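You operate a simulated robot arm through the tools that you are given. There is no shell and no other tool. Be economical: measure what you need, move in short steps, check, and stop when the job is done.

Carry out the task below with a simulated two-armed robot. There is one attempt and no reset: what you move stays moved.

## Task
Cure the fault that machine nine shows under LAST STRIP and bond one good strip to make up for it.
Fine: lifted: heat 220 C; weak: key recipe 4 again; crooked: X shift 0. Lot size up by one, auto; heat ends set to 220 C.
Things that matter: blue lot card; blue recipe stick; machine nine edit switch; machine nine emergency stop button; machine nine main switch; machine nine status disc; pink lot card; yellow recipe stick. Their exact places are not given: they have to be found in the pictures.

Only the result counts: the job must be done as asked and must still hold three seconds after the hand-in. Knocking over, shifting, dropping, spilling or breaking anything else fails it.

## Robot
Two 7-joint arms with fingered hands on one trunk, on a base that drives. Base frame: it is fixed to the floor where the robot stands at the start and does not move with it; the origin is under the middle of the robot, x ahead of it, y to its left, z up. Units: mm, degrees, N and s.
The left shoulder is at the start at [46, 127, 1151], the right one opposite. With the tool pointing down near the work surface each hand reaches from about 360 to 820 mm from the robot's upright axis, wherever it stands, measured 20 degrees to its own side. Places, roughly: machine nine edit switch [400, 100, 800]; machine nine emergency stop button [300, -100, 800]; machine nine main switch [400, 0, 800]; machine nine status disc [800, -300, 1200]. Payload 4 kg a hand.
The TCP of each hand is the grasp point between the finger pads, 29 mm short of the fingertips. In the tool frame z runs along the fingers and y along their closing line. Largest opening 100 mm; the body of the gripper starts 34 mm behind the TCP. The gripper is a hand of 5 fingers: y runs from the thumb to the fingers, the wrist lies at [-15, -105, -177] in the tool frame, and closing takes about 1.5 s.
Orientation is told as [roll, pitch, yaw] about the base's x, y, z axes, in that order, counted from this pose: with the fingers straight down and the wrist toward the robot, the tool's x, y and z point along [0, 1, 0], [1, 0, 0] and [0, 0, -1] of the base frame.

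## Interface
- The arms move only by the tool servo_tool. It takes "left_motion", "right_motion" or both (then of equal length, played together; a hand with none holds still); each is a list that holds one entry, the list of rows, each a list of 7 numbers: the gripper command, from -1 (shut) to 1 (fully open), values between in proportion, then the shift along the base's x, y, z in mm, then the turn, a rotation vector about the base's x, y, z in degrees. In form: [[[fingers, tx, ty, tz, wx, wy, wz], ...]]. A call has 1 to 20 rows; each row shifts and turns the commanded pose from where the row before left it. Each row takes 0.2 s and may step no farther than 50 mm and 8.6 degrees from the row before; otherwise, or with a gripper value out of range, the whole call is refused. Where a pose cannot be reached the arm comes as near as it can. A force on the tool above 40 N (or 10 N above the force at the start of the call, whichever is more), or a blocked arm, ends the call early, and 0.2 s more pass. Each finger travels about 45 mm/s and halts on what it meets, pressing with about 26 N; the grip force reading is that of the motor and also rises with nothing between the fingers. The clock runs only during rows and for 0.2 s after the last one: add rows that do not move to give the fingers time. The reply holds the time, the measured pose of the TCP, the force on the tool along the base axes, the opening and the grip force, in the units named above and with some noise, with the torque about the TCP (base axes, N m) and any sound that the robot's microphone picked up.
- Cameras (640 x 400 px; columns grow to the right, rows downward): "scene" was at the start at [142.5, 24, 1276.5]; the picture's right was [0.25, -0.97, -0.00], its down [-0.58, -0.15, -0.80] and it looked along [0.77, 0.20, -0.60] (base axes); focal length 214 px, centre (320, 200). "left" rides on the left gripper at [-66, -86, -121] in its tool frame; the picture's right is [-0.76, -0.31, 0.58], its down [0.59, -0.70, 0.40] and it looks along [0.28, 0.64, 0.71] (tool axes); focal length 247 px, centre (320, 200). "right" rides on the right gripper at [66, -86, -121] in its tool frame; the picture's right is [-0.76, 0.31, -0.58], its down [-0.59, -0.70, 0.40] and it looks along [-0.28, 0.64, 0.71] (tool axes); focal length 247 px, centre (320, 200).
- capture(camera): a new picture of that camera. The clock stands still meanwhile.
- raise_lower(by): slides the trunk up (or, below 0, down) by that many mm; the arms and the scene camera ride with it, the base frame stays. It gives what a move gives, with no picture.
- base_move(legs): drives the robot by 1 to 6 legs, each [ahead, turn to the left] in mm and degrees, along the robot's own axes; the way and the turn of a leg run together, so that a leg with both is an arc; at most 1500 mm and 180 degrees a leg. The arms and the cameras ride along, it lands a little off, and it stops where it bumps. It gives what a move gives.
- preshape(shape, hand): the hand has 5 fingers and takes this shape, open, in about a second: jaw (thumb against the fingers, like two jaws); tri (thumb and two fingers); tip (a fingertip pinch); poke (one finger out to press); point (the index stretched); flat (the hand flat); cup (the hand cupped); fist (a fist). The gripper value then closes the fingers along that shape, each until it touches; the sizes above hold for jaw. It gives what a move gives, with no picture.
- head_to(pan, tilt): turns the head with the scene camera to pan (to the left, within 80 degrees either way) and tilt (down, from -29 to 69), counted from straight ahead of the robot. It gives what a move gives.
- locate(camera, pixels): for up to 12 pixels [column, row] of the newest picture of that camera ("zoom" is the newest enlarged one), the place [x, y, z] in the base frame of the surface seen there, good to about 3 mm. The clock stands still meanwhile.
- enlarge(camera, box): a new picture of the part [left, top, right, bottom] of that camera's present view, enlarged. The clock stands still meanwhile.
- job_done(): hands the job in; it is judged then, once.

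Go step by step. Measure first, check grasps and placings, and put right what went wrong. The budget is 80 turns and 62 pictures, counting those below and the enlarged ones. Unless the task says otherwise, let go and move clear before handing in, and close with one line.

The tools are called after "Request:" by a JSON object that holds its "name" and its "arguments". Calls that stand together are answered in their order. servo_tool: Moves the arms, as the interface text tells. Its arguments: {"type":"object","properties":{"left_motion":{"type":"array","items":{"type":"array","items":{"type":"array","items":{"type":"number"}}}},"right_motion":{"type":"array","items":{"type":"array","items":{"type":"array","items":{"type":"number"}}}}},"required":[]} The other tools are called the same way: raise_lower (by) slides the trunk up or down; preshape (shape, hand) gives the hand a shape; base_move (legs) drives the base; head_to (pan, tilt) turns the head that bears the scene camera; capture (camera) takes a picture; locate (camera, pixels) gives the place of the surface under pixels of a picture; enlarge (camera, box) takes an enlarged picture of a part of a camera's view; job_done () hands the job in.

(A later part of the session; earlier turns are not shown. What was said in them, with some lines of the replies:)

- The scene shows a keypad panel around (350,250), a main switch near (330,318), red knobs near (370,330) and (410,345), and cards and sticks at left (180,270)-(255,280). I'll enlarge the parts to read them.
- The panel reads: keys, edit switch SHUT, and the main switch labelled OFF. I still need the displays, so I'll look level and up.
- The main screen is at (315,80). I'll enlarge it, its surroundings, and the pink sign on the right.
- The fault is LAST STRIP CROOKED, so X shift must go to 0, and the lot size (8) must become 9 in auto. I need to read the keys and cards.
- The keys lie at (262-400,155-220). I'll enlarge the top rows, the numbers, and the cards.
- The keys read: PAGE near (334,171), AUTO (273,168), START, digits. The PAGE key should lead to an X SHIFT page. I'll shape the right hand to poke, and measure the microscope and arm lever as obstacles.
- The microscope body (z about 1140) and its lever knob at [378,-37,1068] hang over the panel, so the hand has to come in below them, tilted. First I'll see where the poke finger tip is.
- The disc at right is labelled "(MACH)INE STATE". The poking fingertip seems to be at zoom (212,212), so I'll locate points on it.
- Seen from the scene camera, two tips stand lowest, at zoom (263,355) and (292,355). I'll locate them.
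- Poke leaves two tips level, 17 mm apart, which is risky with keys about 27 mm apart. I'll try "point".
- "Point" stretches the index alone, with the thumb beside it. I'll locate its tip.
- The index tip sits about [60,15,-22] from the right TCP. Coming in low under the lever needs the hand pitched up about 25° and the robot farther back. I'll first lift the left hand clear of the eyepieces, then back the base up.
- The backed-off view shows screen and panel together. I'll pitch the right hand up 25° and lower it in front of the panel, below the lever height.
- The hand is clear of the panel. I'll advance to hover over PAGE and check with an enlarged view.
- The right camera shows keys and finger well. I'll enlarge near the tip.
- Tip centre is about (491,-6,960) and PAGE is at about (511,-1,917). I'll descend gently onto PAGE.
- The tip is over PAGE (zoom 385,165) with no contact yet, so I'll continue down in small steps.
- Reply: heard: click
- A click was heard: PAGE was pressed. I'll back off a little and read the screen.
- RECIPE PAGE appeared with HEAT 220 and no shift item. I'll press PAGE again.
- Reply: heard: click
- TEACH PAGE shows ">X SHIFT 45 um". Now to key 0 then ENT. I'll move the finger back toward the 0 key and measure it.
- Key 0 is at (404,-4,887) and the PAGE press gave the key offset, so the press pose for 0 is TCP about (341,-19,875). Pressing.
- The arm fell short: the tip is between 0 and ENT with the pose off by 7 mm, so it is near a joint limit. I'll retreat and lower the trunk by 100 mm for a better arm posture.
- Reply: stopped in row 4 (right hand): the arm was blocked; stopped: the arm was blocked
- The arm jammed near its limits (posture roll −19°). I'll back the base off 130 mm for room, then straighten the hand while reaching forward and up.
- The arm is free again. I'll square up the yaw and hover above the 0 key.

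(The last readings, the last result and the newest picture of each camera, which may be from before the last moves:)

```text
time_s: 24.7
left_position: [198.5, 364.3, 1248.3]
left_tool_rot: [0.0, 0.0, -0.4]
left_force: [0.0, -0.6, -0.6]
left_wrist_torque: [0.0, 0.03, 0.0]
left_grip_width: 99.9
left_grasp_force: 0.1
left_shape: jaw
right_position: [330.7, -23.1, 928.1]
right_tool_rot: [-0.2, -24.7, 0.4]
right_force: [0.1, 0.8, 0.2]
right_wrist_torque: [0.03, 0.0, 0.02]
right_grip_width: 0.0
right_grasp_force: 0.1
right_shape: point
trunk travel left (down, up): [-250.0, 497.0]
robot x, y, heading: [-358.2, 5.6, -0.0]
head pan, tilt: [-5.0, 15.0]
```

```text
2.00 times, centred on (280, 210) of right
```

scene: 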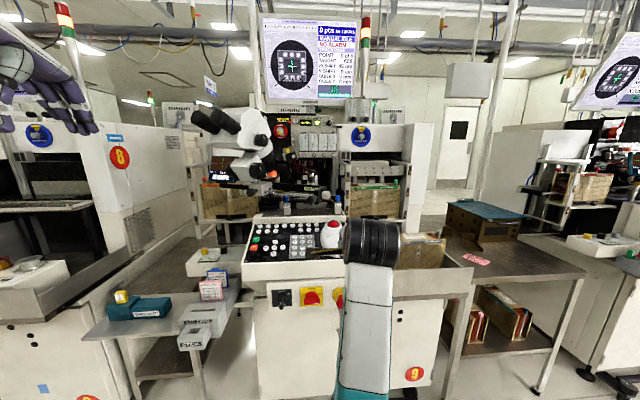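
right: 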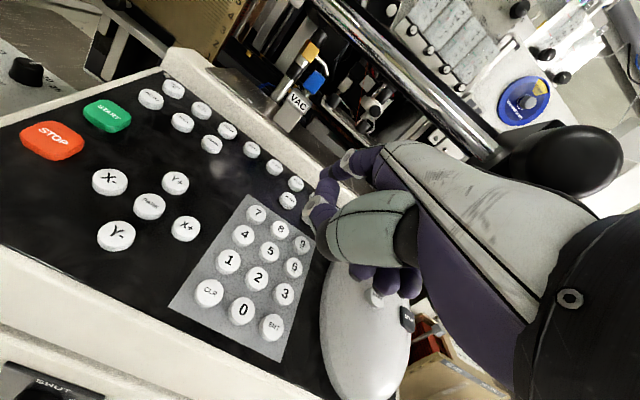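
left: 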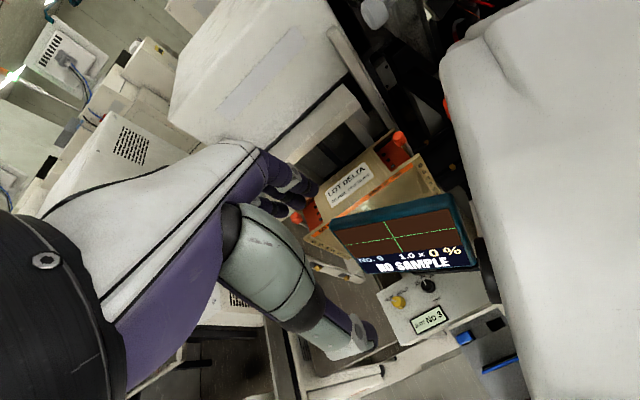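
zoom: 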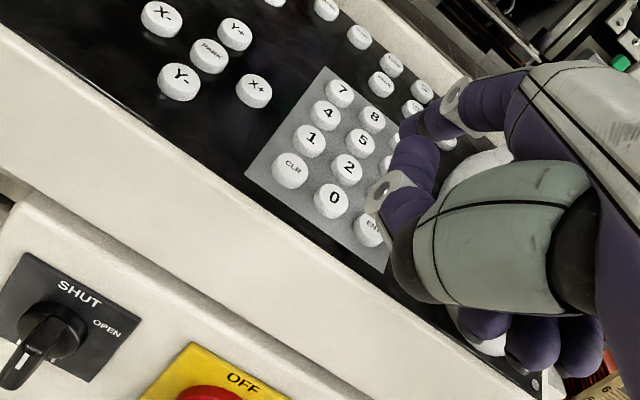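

Request:
{"name": "locate", "arguments": {"camera": "zoom", "pixels": [[334, 198], [373, 225], [289, 168], [346, 167], [404, 130]]}}

Request:
{"name": "servo_tool", "arguments": {"right_motion": [[[1, 2, 2, -20, 0, 0, 0], [1, 2, 1, -15, 0, 0, 0], [1, 2, 0, -5, 0, 0, 0], [1, 1, 0, -4, 0, 0, 0], [1, 0, 0, 0, 0, 0, 0]]]}}

Request:
{"name": "enlarge", "arguments": {"camera": "right", "box": [220, 110, 380, 270]}}

```text
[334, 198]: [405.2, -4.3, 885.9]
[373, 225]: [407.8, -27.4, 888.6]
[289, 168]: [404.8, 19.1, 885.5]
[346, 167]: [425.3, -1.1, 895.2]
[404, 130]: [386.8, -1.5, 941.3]
```

```text
time_s: 25.9
left_position: [198.9, 365.6, 1249.5]
left_tool_rot: [0.1, 0.0, -0.4]
left_force: [-0.2, 0.6, 0.6]
left_wrist_torque: [0.0, 0.04, -0.03]
left_grip_width: 99.8
left_grasp_force: 0.0
left_shape: jaw
right_position: [336.4, -18.0, 884.9]
right_tool_rot: [-0.2, -24.8, 0.5]
right_force: [-0.8, 0.0, -0.2]
right_wrist_torque: [0.0, -0.01, -0.03]
right_grip_width: 0.1
right_grasp_force: 0.1
right_shape: point
trunk travel left (down, up): [-250.0, 497.0]
robot x, y, heading: [-357.7, 1.5, 0.0]
head pan, tilt: [-5.0, 15.0]
```

```text
2.50 times, centred on (300, 190) of right
```

zoom: 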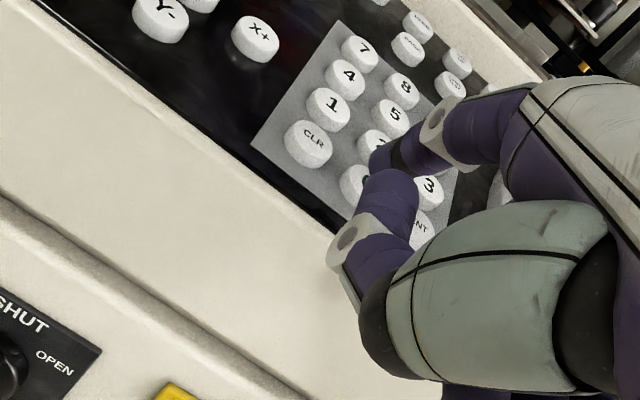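

Tip is about 10 mm above 0. I'll continue down to press.

Request:
{"name": "servo_tool", "arguments": {"right_motion": [[[1, 1, 0, -4, 0, 0, 0], [1, 1, 0, -3, 0, 0, 0], [1, 0.5, 0, -2, 0, 0, 0], [1, 0.5, 0, -2, 0, 0, 0]]]}}

```text
time_s: 26.9
left_position: [198.1, 365.2, 1248.2]
left_tool_rot: [0.0, 0.0, -0.4]
left_force: [-1.3, 0.0, 0.0]
left_wrist_torque: [-0.01, 0.02, -0.01]
left_grip_width: 99.8
left_grasp_force: 0.0
left_shape: jaw
right_position: [339.1, -18.7, 875.6]
right_tool_rot: [-0.2, -25.0, 0.5]
right_force: [-0.6, -0.7, 0.7]
right_wrist_torque: [0.03, -0.07, 0.0]
right_grip_width: 0.0
right_grasp_force: 0.0
right_shape: point
trunk travel left (down, up): [-250.0, 497.0]
robot x, y, heading: [-360.8, -0.7, -0.1]
head pan, tilt: [-5.0, 15.0]
heard: click
```

A click was heard. I'll lift off and read the screen.

Request:
{"name": "servo_tool", "arguments": {"right_motion": [[[1, -2, 0, 8, 0, 0, 0], [1, -2, 0, 8, 0, 0, 0]]]}}

Request:
{"name": "enlarge", "arguments": {"camera": "scene", "box": [300, 10, 370, 110]}}

```text
time_s: 27.5
left_position: [197.7, 365.4, 1249.4]
left_tool_rot: [0.0, 0.0, -0.4]
left_force: [0.1, 0.5, 0.0]
left_wrist_torque: [0.0, -0.02, 0.01]
left_grip_width: 100.0
left_grasp_force: 0.1
left_shape: jaw
right_position: [335.1, -18.4, 891.2]
right_tool_rot: [-0.3, -24.9, 0.5]
right_force: [-0.3, -0.2, -0.2]
right_wrist_torque: [0.0, -0.02, 0.01]
right_grip_width: 0.3
right_grasp_force: 0.0
right_shape: point
trunk travel left (down, up): [-250.0, 497.0]
robot x, y, heading: [-359.3, 3.0, 0.0]
head pan, tilt: [-5.0, 15.0]
```

```text
4.00 times, centred on (335, 60) of scene
```

zoom: 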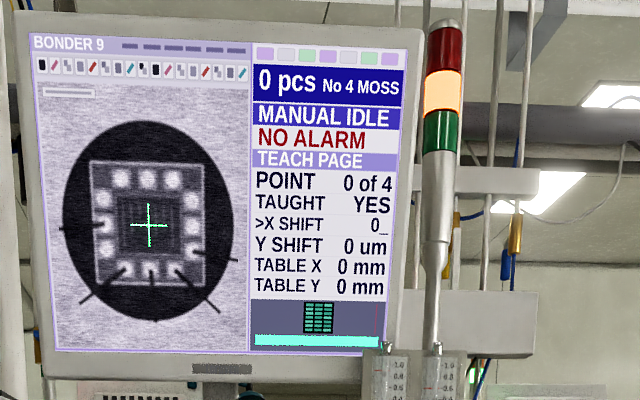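

The entry field shows "0_". Now ENT, 24 mm to the right.

Request:
{"name": "servo_tool", "arguments": {"right_motion": [[[1, 0, -12, 3, 0, 0, 0], [1, 0, -12, 0, 0, 0, 0], [1, 1, 0, -6, 0, 0, 0], [1, 1, 0, -5, 0, 0, 0], [1, 1, 0, -4, 0, 0, 0], [1, 0.5, 0, -2, 0, 0, 0], [1, 0.5, 0, -2, 0, 0, 0], [1, -2, 0, 8, 0, 0, 0], [1, -2, 0, 8, 0, 0, 0]]]}}

Request:
{"name": "enlarge", "arguments": {"camera": "scene", "box": [300, 10, 370, 110]}}

```text
time_s: 29.5
left_position: [198.2, 364.6, 1249.7]
left_tool_rot: [0.0, 0.0, -0.3]
left_force: [-0.5, -0.3, 0.9]
left_wrist_torque: [0.0, -0.02, 0.0]
left_grip_width: 99.7
left_grasp_force: 0.1
left_shape: jaw
right_position: [336.5, -41.4, 891.1]
right_tool_rot: [-0.3, -24.9, 0.6]
right_force: [-0.6, -0.1, 0.5]
right_wrist_torque: [0.02, 0.0, 0.01]
right_grip_width: 0.2
right_grasp_force: 0.1
right_shape: point
trunk travel left (down, up): [-250.0, 497.0]
robot x, y, heading: [-360.2, -1.1, -0.3]
head pan, tilt: [-5.0, 15.0]
heard: click
```

```text
4.00 times, centred on (335, 60) of scene
```

zoom: 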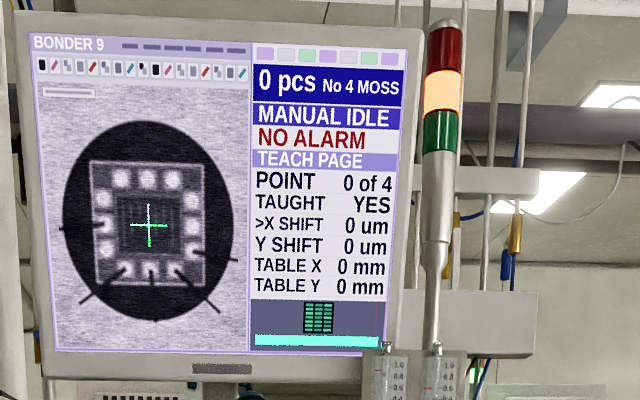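

X SHIFT is now 0 um. On to PAGE again to find the lot size entry.

Request:
{"name": "servo_tool", "arguments": {"right_motion": [[[1, 0, 6, 25, 0, 0, 0], [1, 35, 10, 10, 0, 0, 0], [1, 35, 10, 2, 0, 0, 0], [1, 35, 0, -4, 0, 0, 0], [1, 0, 0, 0, 0, 0, 0], [1, 2, 0, -8, 0, 0, 0], [1, 2, 0, -5, 0, 0, 0], [1, 1, 0, -4, 0, 0, 0], [1, 0.5, 0, -2, 0, 0, 0], [1, -3, 0, 10, 0, 0, 0], [1, -3, 0, 10, 0, 0, 0]]]}}

Request:
{"name": "enlarge", "arguments": {"camera": "scene", "box": [300, 10, 370, 110]}}

```text
time_s: 31.9
left_position: [198.8, 365.8, 1249.9]
left_tool_rot: [0.0, 0.0, -0.4]
left_force: [0.8, -0.9, -0.4]
left_wrist_torque: [0.02, 0.01, 0.0]
left_grip_width: 99.8
left_grasp_force: 0.1
left_shape: jaw
right_position: [439.9, -17.1, 925.9]
right_tool_rot: [-0.3, -24.8, 0.5]
right_force: [0.1, -1.0, -0.5]
right_wrist_torque: [-0.03, 0.01, 0.0]
right_grip_width: 0.0
right_grasp_force: 0.0
right_shape: point
trunk travel left (down, up): [-250.0, 497.0]
robot x, y, heading: [-357.0, 3.8, 0.0]
head pan, tilt: [-5.0, 15.0]
heard: click
```

```text
4.00 times, centred on (335, 60) of scene
```

zoom: 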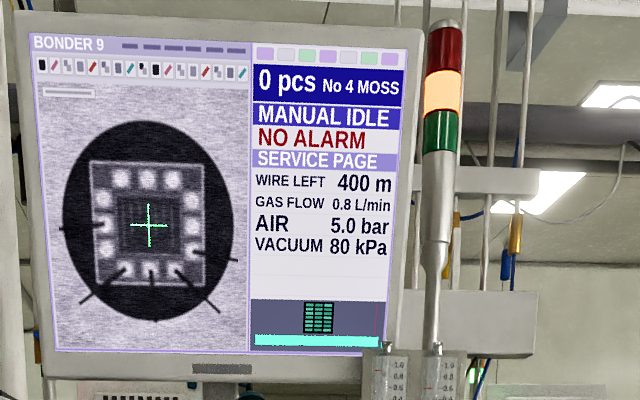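

SERVICE PAGE. Pressing PAGE once more.

Request:
{"name": "servo_tool", "arguments": {"right_motion": [[[1, 3, 1, -10, 0, 0, 0], [1, 2, 1, -6, 0, 0, 0], [1, 1, 0, -4, 0, 0, 0], [1, 0.5, 0, -1, 0, 0, 0], [1, -3, 0, 10, 0, 0, 0], [1, -3, 0, 11, 0, 0, 0]]]}}

Request:
{"name": "enlarge", "arguments": {"camera": "scene", "box": [300, 10, 370, 110]}}

```text
time_s: 33.3
left_position: [198.8, 364.1, 1249.2]
left_tool_rot: [0.0, 0.1, -0.3]
left_force: [-0.8, -0.1, -0.8]
left_wrist_torque: [-0.06, 0.01, -0.01]
left_grip_width: 100.0
left_grasp_force: 0.0
left_shape: jaw
right_position: [440.4, -16.0, 924.6]
right_tool_rot: [-0.3, -24.9, 0.5]
right_force: [-0.2, 0.5, -0.8]
right_wrist_torque: [-0.01, 0.0, -0.02]
right_grip_width: 0.0
right_grasp_force: 0.0
right_shape: point
trunk travel left (down, up): [-250.0, 497.0]
robot x, y, heading: [-359.4, 2.9, -0.2]
head pan, tilt: [-5.0, 15.0]
heard: click
```

```text
4.00 times, centred on (335, 60) of scene
```

zoom: 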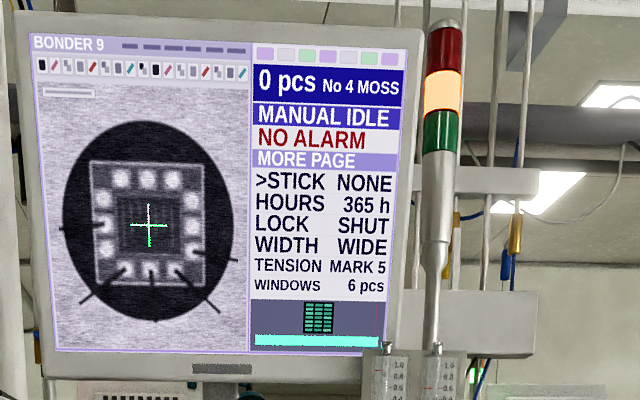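

MORE PAGE. Pressing PAGE again.

Request:
{"name": "servo_tool", "arguments": {"right_motion": [[[1, 3, 1, -10, 0, 0, 0], [1, 2, 0, -6, 0, 0, 0], [1, 1, 0, -4, 0, 0, 0], [1, 0.5, 0, -1, 0, 0, 0], [1, -3, 0, 10, 0, 0, 0], [1, -3, 0, 11, 0, 0, 0]]]}}

Request:
{"name": "enlarge", "arguments": {"camera": "scene", "box": [300, 10, 370, 110]}}

```text
time_s: 34.7
left_position: [198.6, 365.3, 1248.9]
left_tool_rot: [0.0, -0.1, -0.4]
left_force: [0.7, 0.6, 0.3]
left_wrist_torque: [0.03, -0.02, 0.01]
left_grip_width: 100.0
left_grasp_force: 0.1
left_shape: jaw
right_position: [440.6, -14.5, 924.2]
right_tool_rot: [-0.2, -24.8, 0.5]
right_force: [0.4, -0.7, -1.2]
right_wrist_torque: [0.01, -0.01, -0.03]
right_grip_width: 0.0
right_grasp_force: 0.0
right_shape: point
trunk travel left (down, up): [-250.0, 497.0]
robot x, y, heading: [-359.3, 2.9, -0.2]
head pan, tilt: [-5.0, 15.0]
heard: click
```

```text
4.00 times, centred on (335, 60) of scene
```

zoom: 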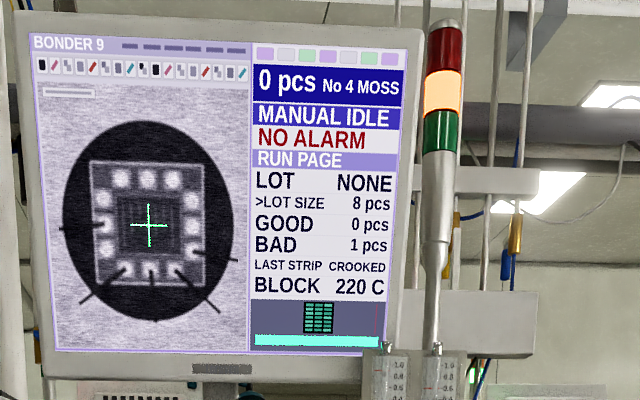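

RUN PAGE now has the cursor on LOT SIZE. I'll press 9 at (475,-28,906).

Request:
{"name": "servo_tool", "arguments": {"right_motion": [[[1, -10, -14, 0, 0, 0, 0], [1, -22, -14, -9, 0, 0, 0], [1, 0, 0, -4, 0, 0, 0], [1, 1, 0, -7, 0, 0, 0], [1, 1, 0, -5, 0, 0, 0], [1, 0.5, 0, -3, 0, 0, 0], [1, 0.5, 0, -2, 0, 0, 0], [1, -2, 0, 10, 0, 0, 0], [1, -2, 0, 10, 0, 0, 0]]]}}

Request:
{"name": "enlarge", "arguments": {"camera": "scene", "box": [300, 10, 370, 110]}}

```text
time_s: 36.7
left_position: [198.1, 364.9, 1249.0]
left_tool_rot: [0.0, 0.0, -0.4]
left_force: [0.1, 0.3, 0.1]
left_wrist_torque: [-0.01, 0.02, -0.01]
left_grip_width: 99.7
left_grasp_force: 0.0
left_shape: jaw
right_position: [409.0, -41.7, 916.8]
right_tool_rot: [-0.2, -24.9, 0.5]
right_force: [0.0, -0.1, -0.5]
right_wrist_torque: [-0.01, 0.01, 0.01]
right_grip_width: 0.0
right_grasp_force: 0.0
right_shape: point
trunk travel left (down, up): [-250.0, 497.0]
robot x, y, heading: [-356.9, 0.1, -0.2]
head pan, tilt: [-5.0, 15.0]
heard: click
```

```text
4.00 times, centred on (335, 60) of scene
```

zoom: 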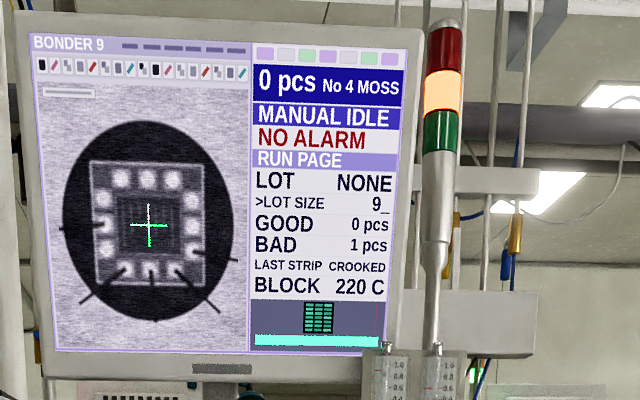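

"9_" is entered. Now ENT.

Request:
{"name": "servo_tool", "arguments": {"right_motion": [[[1, -36, -0.5, 0, 0, 0, 0], [1, -36, 0, -16, 0, 0, 0], [1, 0, 0, -9, 0, 0, 0], [1, 1, 0, -6, 0, 0, 0], [1, 1, 0, -5, 0, 0, 0], [1, 0.5, 0, -3, 0, 0, 0], [1, 0.5, 0, -2, 0, 0, 0], [1, -2, 0, 10, 0, 0, 0], [1, -2, 0, 10, 0, 0, 0]]]}}

Request:
{"name": "enlarge", "arguments": {"camera": "scene", "box": [300, 10, 370, 110]}}

```text
time_s: 38.7
left_position: [197.9, 366.3, 1248.6]
left_tool_rot: [-0.1, 0.0, -0.4]
left_force: [0.6, 0.3, 0.6]
left_wrist_torque: [0.01, -0.01, -0.01]
left_grip_width: 99.8
left_grasp_force: 0.1
left_shape: jaw
right_position: [336.4, -42.2, 894.1]
right_tool_rot: [-0.1, -24.9, 0.5]
right_force: [-0.3, 0.0, -0.1]
right_wrist_torque: [0.03, 0.01, -0.04]
right_grip_width: 0.1
right_grasp_force: 0.0
right_shape: point
trunk travel left (down, up): [-250.0, 497.0]
robot x, y, heading: [-358.1, 3.9, -0.1]
head pan, tilt: [-5.0, 15.0]
heard: click
```

```text
4.00 times, centred on (335, 60) of scene
```

zoom: 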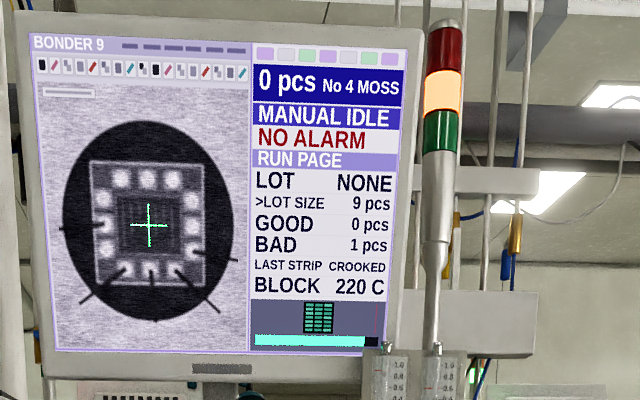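

LOT SIZE is 9. Next AUTO then START at the left of the panel. I'll move the finger there and re-measure.

Request:
{"name": "servo_tool", "arguments": {"right_motion": [[[1, 0, 10, 30, 0, 0, 0], [1, 0, 40, 10, 0, 0, 0], [1, 5, 40, 0, 0, 0, 0], [1, 10, 40, 0, 0, 0, 0], [1, 30, 27, 0, 0, 0, 0], [1, 20, 0, 0, 0, 0, 0], [1, 0, 0, 0, 0, 0, 0]]]}}

Request:
{"name": "capture", "arguments": {"camera": "right"}}

```text
time_s: 40.3
left_position: [198.5, 365.4, 1247.9]
left_tool_rot: [-0.1, -0.1, -0.4]
left_force: [0.2, 0.3, 0.5]
left_wrist_torque: [0.01, -0.02, 0.0]
left_grip_width: 99.7
left_grasp_force: 0.0
left_shape: jaw
right_position: [399.8, 116.6, 934.6]
right_tool_rot: [-0.1, -24.8, 0.5]
right_force: [-0.1, 0.1, -0.7]
right_wrist_torque: [-0.02, -0.04, -0.03]
right_grip_width: 0.0
right_grasp_force: 0.0
right_shape: point
trunk travel left (down, up): [-250.0, 497.0]
robot x, y, heading: [-358.9, 0.8, -0.1]
head pan, tilt: [-5.0, 15.0]
```

```text
17 pictures are left
```

right: 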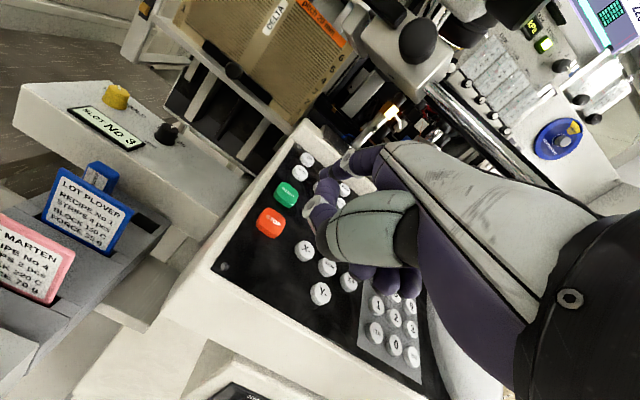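

Request:
{"name": "locate", "arguments": {"camera": "right", "pixels": [[299, 172], [306, 158], [286, 195], [268, 222], [418, 45], [385, 60], [322, 182], [304, 250]]}}

Request:
{"name": "enlarge", "arguments": {"camera": "right", "box": [250, 120, 370, 240]}}

```text
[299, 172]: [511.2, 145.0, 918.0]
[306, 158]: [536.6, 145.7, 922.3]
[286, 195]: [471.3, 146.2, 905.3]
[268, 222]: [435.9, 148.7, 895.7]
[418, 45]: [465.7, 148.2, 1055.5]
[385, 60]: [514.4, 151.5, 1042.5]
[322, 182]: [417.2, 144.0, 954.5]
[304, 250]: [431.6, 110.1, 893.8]
```

```text
3.33 times, centred on (310, 180) of right
```

zoom: 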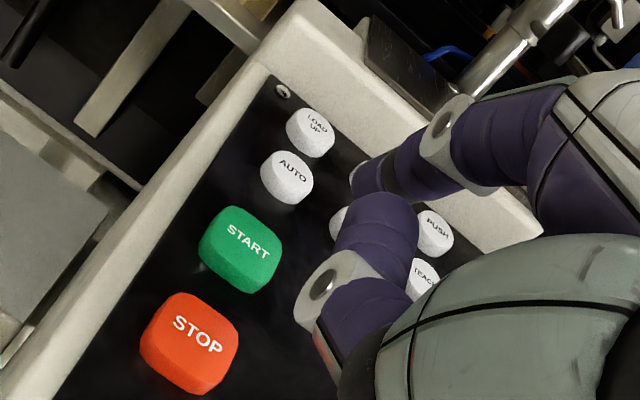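

AUTO is at about (512,142,917), and the knob overhead (z 1055) leaves room. Pressing AUTO.

Request:
{"name": "servo_tool", "arguments": {"right_motion": [[[1, 20, 5, 0, 0, 0, 0], [1, 20, 5, -6, 0, 0, 0], [1, 2, 0, -3, 0, 0, 0], [1, 1.5, 0, -6, 0, 0, 0], [1, 1.5, 0, -5, 0, 0, 0], [1, 1, 0, -4, 0, 0, 0], [1, 0.5, 0, -3, 0, 0, 0], [1, 0.5, 0, -2, 0, 0, 0], [1, -3, 0, 10, 0, 0, 0], [1, -3, 0, 10, 0, 0, 0]]]}}

Request:
{"name": "enlarge", "arguments": {"camera": "scene", "box": [300, 10, 370, 110]}}

```text
time_s: 42.5
left_position: [197.7, 365.8, 1248.0]
left_tool_rot: [0.0, -0.1, -0.4]
left_force: [-0.1, 0.1, 0.5]
left_wrist_torque: [-0.02, 0.01, 0.02]
left_grip_width: 99.7
left_grasp_force: 0.1
left_shape: jaw
right_position: [441.9, 125.4, 927.6]
right_tool_rot: [-0.3, -24.9, 0.5]
right_force: [-0.3, -0.5, -0.3]
right_wrist_torque: [0.02, 0.0, 0.04]
right_grip_width: 0.0
right_grasp_force: 0.0
right_shape: point
trunk travel left (down, up): [-250.0, 497.0]
robot x, y, heading: [-357.6, 3.1, -0.2]
head pan, tilt: [-5.0, 15.0]
heard: click
```

```text
4.00 times, centred on (335, 60) of scene
```

zoom: 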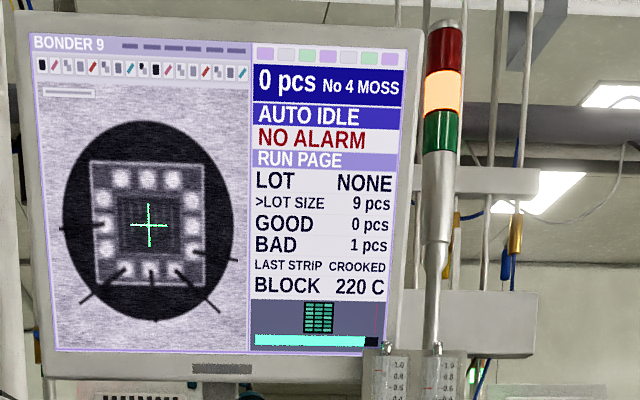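

AUTO IDLE. Pressing START.

Request:
{"name": "servo_tool", "arguments": {"right_motion": [[[1, -20, 2, 0, 0, 0, 0], [1, -18, 2, -10, 0, 0, 0], [1, 0, 0, -4, 0, 0, 0], [1, 1, 0, -5, 0, 0, 0], [1, 1, 0, -4, 0, 0, 0], [1, 1, 0, -4, 0, 0, 0], [1, 0.5, 0, -3, 0, 0, 0], [1, 0.5, 0, -2, 0, 0, 0], [1, -3, 0, 10, 0, 0, 0], [1, -3, 0, 10, 0, 0, 0], [1, 0, 0, 5, 0, 0, 0]]]}}

Request:
{"name": "enlarge", "arguments": {"camera": "scene", "box": [300, 10, 370, 110]}}

```text
time_s: 44.9
left_position: [200.0, 364.5, 1248.4]
left_tool_rot: [0.0, 0.0, -0.4]
left_force: [-0.1, 0.7, -0.5]
left_wrist_torque: [0.0, -0.01, -0.02]
left_grip_width: 99.8
left_grasp_force: 0.0
left_shape: jaw
right_position: [400.8, 127.8, 919.3]
right_tool_rot: [-0.3, -24.9, 0.4]
right_force: [-0.5, 0.1, -0.3]
right_wrist_torque: [-0.03, -0.02, 0.03]
right_grip_width: 0.0
right_grasp_force: 0.1
right_shape: point
trunk travel left (down, up): [-250.0, 497.0]
robot x, y, heading: [-356.3, 3.8, -0.3]
head pan, tilt: [-5.0, 15.0]
heard: click
```

```text
4.00 times, centred on (335, 60) of scene
```

zoom: 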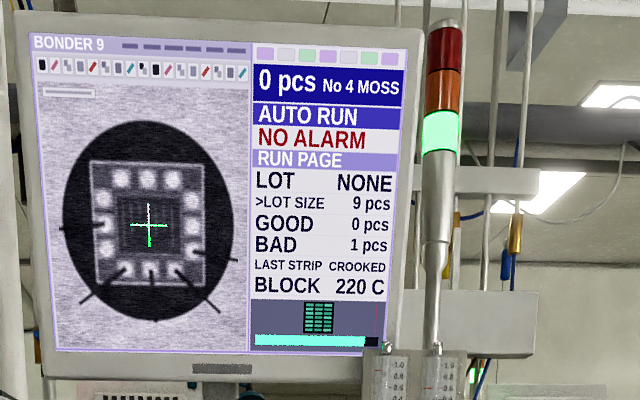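

AUTO RUN, green lamp. I'll wait about 2.5 s while hovering safely, then look.

Request:
{"name": "servo_tool", "arguments": {"right_motion": [[[1, 0, 0, 0, 0, 0, 0], [1, 0, 0, 0, 0, 0, 0], [1, 0, 0, 0, 0, 0, 0], [1, 0, 0, 0, 0, 0, 0], [1, 0, 0, 0, 0, 0, 0], [1, 0, 0, 0, 0, 0, 0], [1, 0, 0, 0, 0, 0, 0], [1, 0, 0, 0, 0, 0, 0], [1, 0, 0, 0, 0, 0, 0], [1, 0, 0, 0, 0, 0, 0], [1, 0, 0, 0, 0, 0, 0], [1, 0, 0, 0, 0, 0, 0]]]}}

Request:
{"name": "enlarge", "arguments": {"camera": "scene", "box": [300, 10, 370, 110]}}

```text
time_s: 47.5
left_position: [198.8, 365.5, 1248.7]
left_tool_rot: [0.0, -0.1, -0.4]
left_force: [0.1, -1.0, 0.0]
left_wrist_torque: [0.02, -0.01, -0.03]
left_grip_width: 99.8
left_grasp_force: 0.2
left_shape: jaw
right_position: [401.6, 127.8, 918.1]
right_tool_rot: [-0.2, -24.9, 0.6]
right_force: [0.7, 0.4, -0.6]
right_wrist_torque: [0.01, 0.0, -0.01]
right_grip_width: 0.3
right_grasp_force: 0.0
right_shape: point
trunk travel left (down, up): [-250.0, 497.0]
robot x, y, heading: [-364.3, 0.5, -0.1]
head pan, tilt: [-5.0, 15.0]
```

```text
4.00 times, centred on (335, 60) of scene
```

zoom: 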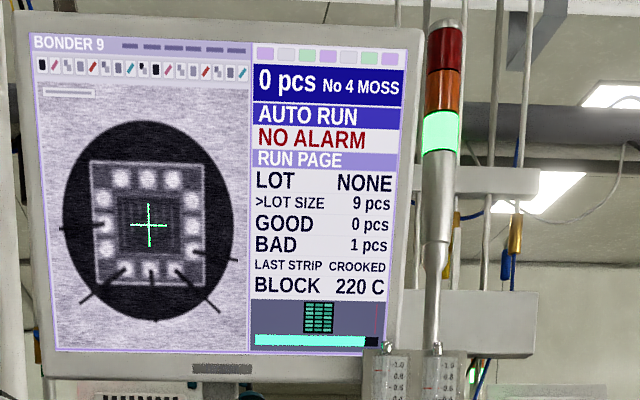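

The bar shows about 8/9, so one strip remains. I'll back the hand out of the panel while waiting 4 s.

Request:
{"name": "servo_tool", "arguments": {"right_motion": [[[1, -20, -20, 10, 0, 0, 0], [1, -20, -30, 5, 0, 0, 0], [1, -20, -30, 0, 0, 0, 0], [1, -20, -30, 0, 0, 0, 0], [1, -20, -30, 0, 0, 0, 0], [1, 0, 0, 0, 0, 0, 0], [1, 0, 0, 0, 0, 0, 0], [1, 0, 0, 0, 0, 0, 0], [1, 0, 0, 0, 0, 0, 0], [1, 0, 0, 0, 0, 0, 0], [1, 0, 0, 0, 0, 0, 0], [1, 0, 0, 0, 0, 0, 0], [1, 0, 0, 0, 0, 0, 0], [1, 0, 0, 0, 0, 0, 0], [1, 0, 0, 0, 0, 0, 0], [1, 0, 0, 0, 0, 0, 0], [1, 0, 0, 0, 0, 0, 0], [1, 0, 0, 0, 0, 0, 0], [1, 0, 0, 0, 0, 0, 0], [1, 0, 0, 0, 0, 0, 0]]]}}

Request:
{"name": "enlarge", "arguments": {"camera": "scene", "box": [300, 10, 370, 110]}}

```text
time_s: 51.7
left_position: [198.0, 365.9, 1250.3]
left_tool_rot: [0.0, 0.0, -0.4]
left_force: [-0.6, 0.8, -0.1]
left_wrist_torque: [0.0, -0.01, -0.01]
left_grip_width: 100.0
left_grasp_force: 0.1
left_shape: jaw
right_position: [301.7, -11.6, 934.0]
right_tool_rot: [-0.3, -25.0, 0.5]
right_force: [-0.3, 0.1, 0.2]
right_wrist_torque: [0.0, 0.0, 0.01]
right_grip_width: 0.0
right_grasp_force: 0.1
right_shape: point
trunk travel left (down, up): [-250.0, 497.0]
robot x, y, heading: [-358.1, 2.5, -0.2]
head pan, tilt: [-5.0, 15.0]
```

```text
4.00 times, centred on (335, 60) of scene
```

zoom: 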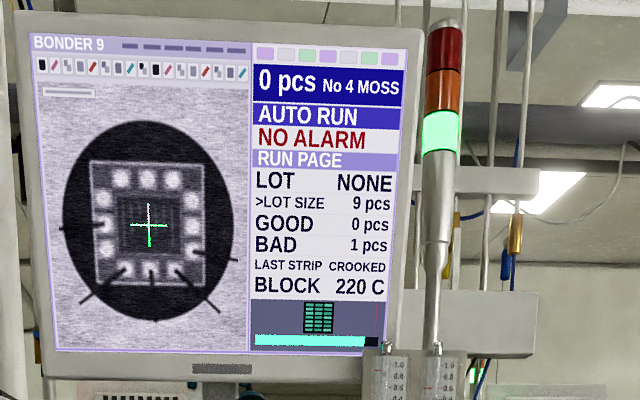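

Still AUTO RUN with no count yet. I'll wait another 8 s and look again.

Request:
{"name": "servo_tool", "arguments": {"right_motion": [[[1, 0, 0, 0, 0, 0, 0], [1, 0, 0, 0, 0, 0, 0], [1, 0, 0, 0, 0, 0, 0], [1, 0, 0, 0, 0, 0, 0], [1, 0, 0, 0, 0, 0, 0], [1, 0, 0, 0, 0, 0, 0], [1, 0, 0, 0, 0, 0, 0], [1, 0, 0, 0, 0, 0, 0], [1, 0, 0, 0, 0, 0, 0], [1, 0, 0, 0, 0, 0, 0], [1, 0, 0, 0, 0, 0, 0], [1, 0, 0, 0, 0, 0, 0], [1, 0, 0, 0, 0, 0, 0], [1, 0, 0, 0, 0, 0, 0], [1, 0, 0, 0, 0, 0, 0], [1, 0, 0, 0, 0, 0, 0], [1, 0, 0, 0, 0, 0, 0], [1, 0, 0, 0, 0, 0, 0], [1, 0, 0, 0, 0, 0, 0], [1, 0, 0, 0, 0, 0, 0]]]}}

Request:
{"name": "servo_tool", "arguments": {"right_motion": [[[1, 0, 0, 0, 0, 0, 0], [1, 0, 0, 0, 0, 0, 0], [1, 0, 0, 0, 0, 0, 0], [1, 0, 0, 0, 0, 0, 0], [1, 0, 0, 0, 0, 0, 0], [1, 0, 0, 0, 0, 0, 0], [1, 0, 0, 0, 0, 0, 0], [1, 0, 0, 0, 0, 0, 0], [1, 0, 0, 0, 0, 0, 0], [1, 0, 0, 0, 0, 0, 0], [1, 0, 0, 0, 0, 0, 0], [1, 0, 0, 0, 0, 0, 0], [1, 0, 0, 0, 0, 0, 0], [1, 0, 0, 0, 0, 0, 0], [1, 0, 0, 0, 0, 0, 0], [1, 0, 0, 0, 0, 0, 0], [1, 0, 0, 0, 0, 0, 0], [1, 0, 0, 0, 0, 0, 0], [1, 0, 0, 0, 0, 0, 0], [1, 0, 0, 0, 0, 0, 0]]]}}

Request:
{"name": "enlarge", "arguments": {"camera": "scene", "box": [220, 10, 380, 220]}}

```text
time_s: 55.9
left_position: [199.1, 364.7, 1248.7]
left_tool_rot: [0.2, 0.0, -0.3]
left_force: [0.4, 0.0, 0.4]
left_wrist_torque: [0.02, -0.01, 0.03]
left_grip_width: 99.9
left_grasp_force: 0.1
left_shape: jaw
right_position: [301.1, -11.2, 933.3]
right_tool_rot: [-0.2, -24.8, 0.6]
right_force: [0.9, -0.3, -0.5]
right_wrist_torque: [-0.03, -0.03, 0.04]
right_grip_width: 0.2
right_grasp_force: 0.0
right_shape: point
trunk travel left (down, up): [-250.0, 497.0]
robot x, y, heading: [-353.4, 1.7, -0.3]
head pan, tilt: [-5.0, 15.0]
```

```text
time_s: 60.1
left_position: [198.5, 365.6, 1249.4]
left_tool_rot: [-0.1, 0.0, -0.4]
left_force: [0.3, -0.3, -0.5]
left_wrist_torque: [0.01, 0.0, 0.01]
left_grip_width: 99.7
left_grasp_force: 0.2
left_shape: jaw
right_position: [301.7, -11.4, 934.0]
right_tool_rot: [-0.2, -24.9, 0.5]
right_force: [0.2, 0.4, -0.4]
right_wrist_torque: [-0.02, -0.02, -0.04]
right_grip_width: 0.1
right_grasp_force: 0.1
right_shape: point
trunk travel left (down, up): [-250.0, 497.0]
robot x, y, heading: [-361.3, 2.9, -0.0]
head pan, tilt: [-5.0, 15.0]
```

```text
1.90 times, centred on (300, 115) of scene
```

zoom: 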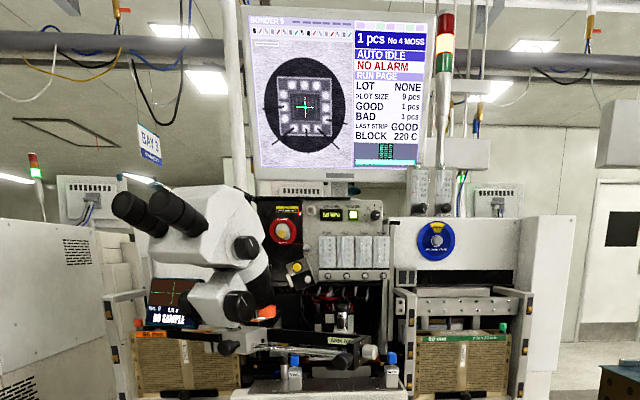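

The screen shows AUTO IDLE, GOOD 1, LAST STRIP GOOD, LOT SIZE 9, BLOCK 220 C. I'll draw the hand back a little and hand in.

Request:
{"name": "servo_tool", "arguments": {"right_motion": [[[1, -25, -15, 10, 0, 0, 0], [1, -25, -15, 10, 0, 0, 0], [1, 0, 0, 0, 0, 0, 0]]]}}

Request:
{"name": "enlarge", "arguments": {"camera": "scene", "box": [300, 10, 370, 110]}}

```text
time_s: 60.9
left_position: [198.5, 366.4, 1249.0]
left_tool_rot: [0.1, 0.1, -0.4]
left_force: [-0.5, -0.8, 0.0]
left_wrist_torque: [0.01, 0.01, -0.01]
left_grip_width: 99.9
left_grasp_force: 0.0
left_shape: jaw
right_position: [252.1, -40.8, 953.5]
right_tool_rot: [-0.2, -24.8, 0.5]
right_force: [0.9, 0.8, -0.3]
right_wrist_torque: [0.03, 0.0, 0.0]
right_grip_width: 0.1
right_grasp_force: 0.1
right_shape: point
trunk travel left (down, up): [-250.0, 497.0]
robot x, y, heading: [-360.1, 0.8, -0.2]
head pan, tilt: [-5.0, 15.0]
```

```text
4.00 times, centred on (335, 60) of scene
```

zoom: 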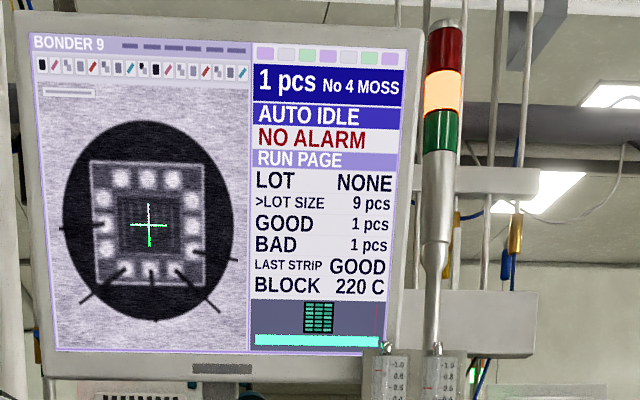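

The screen confirms one good strip, the full bar, no alarm and 220 C, and the hand is clear. Handing in.

Request:
{"name": "job_done", "arguments": {}}

```text
The job is handed in.
```

Machine nine's fault was CROOKED: I set the X shift from 45 to 0 um, raised the lot size from 8 to 9 and ran it in auto, and the screen now shows LAST STRIP GOOD, GOOD 1, no alarm and the block at 220 C.
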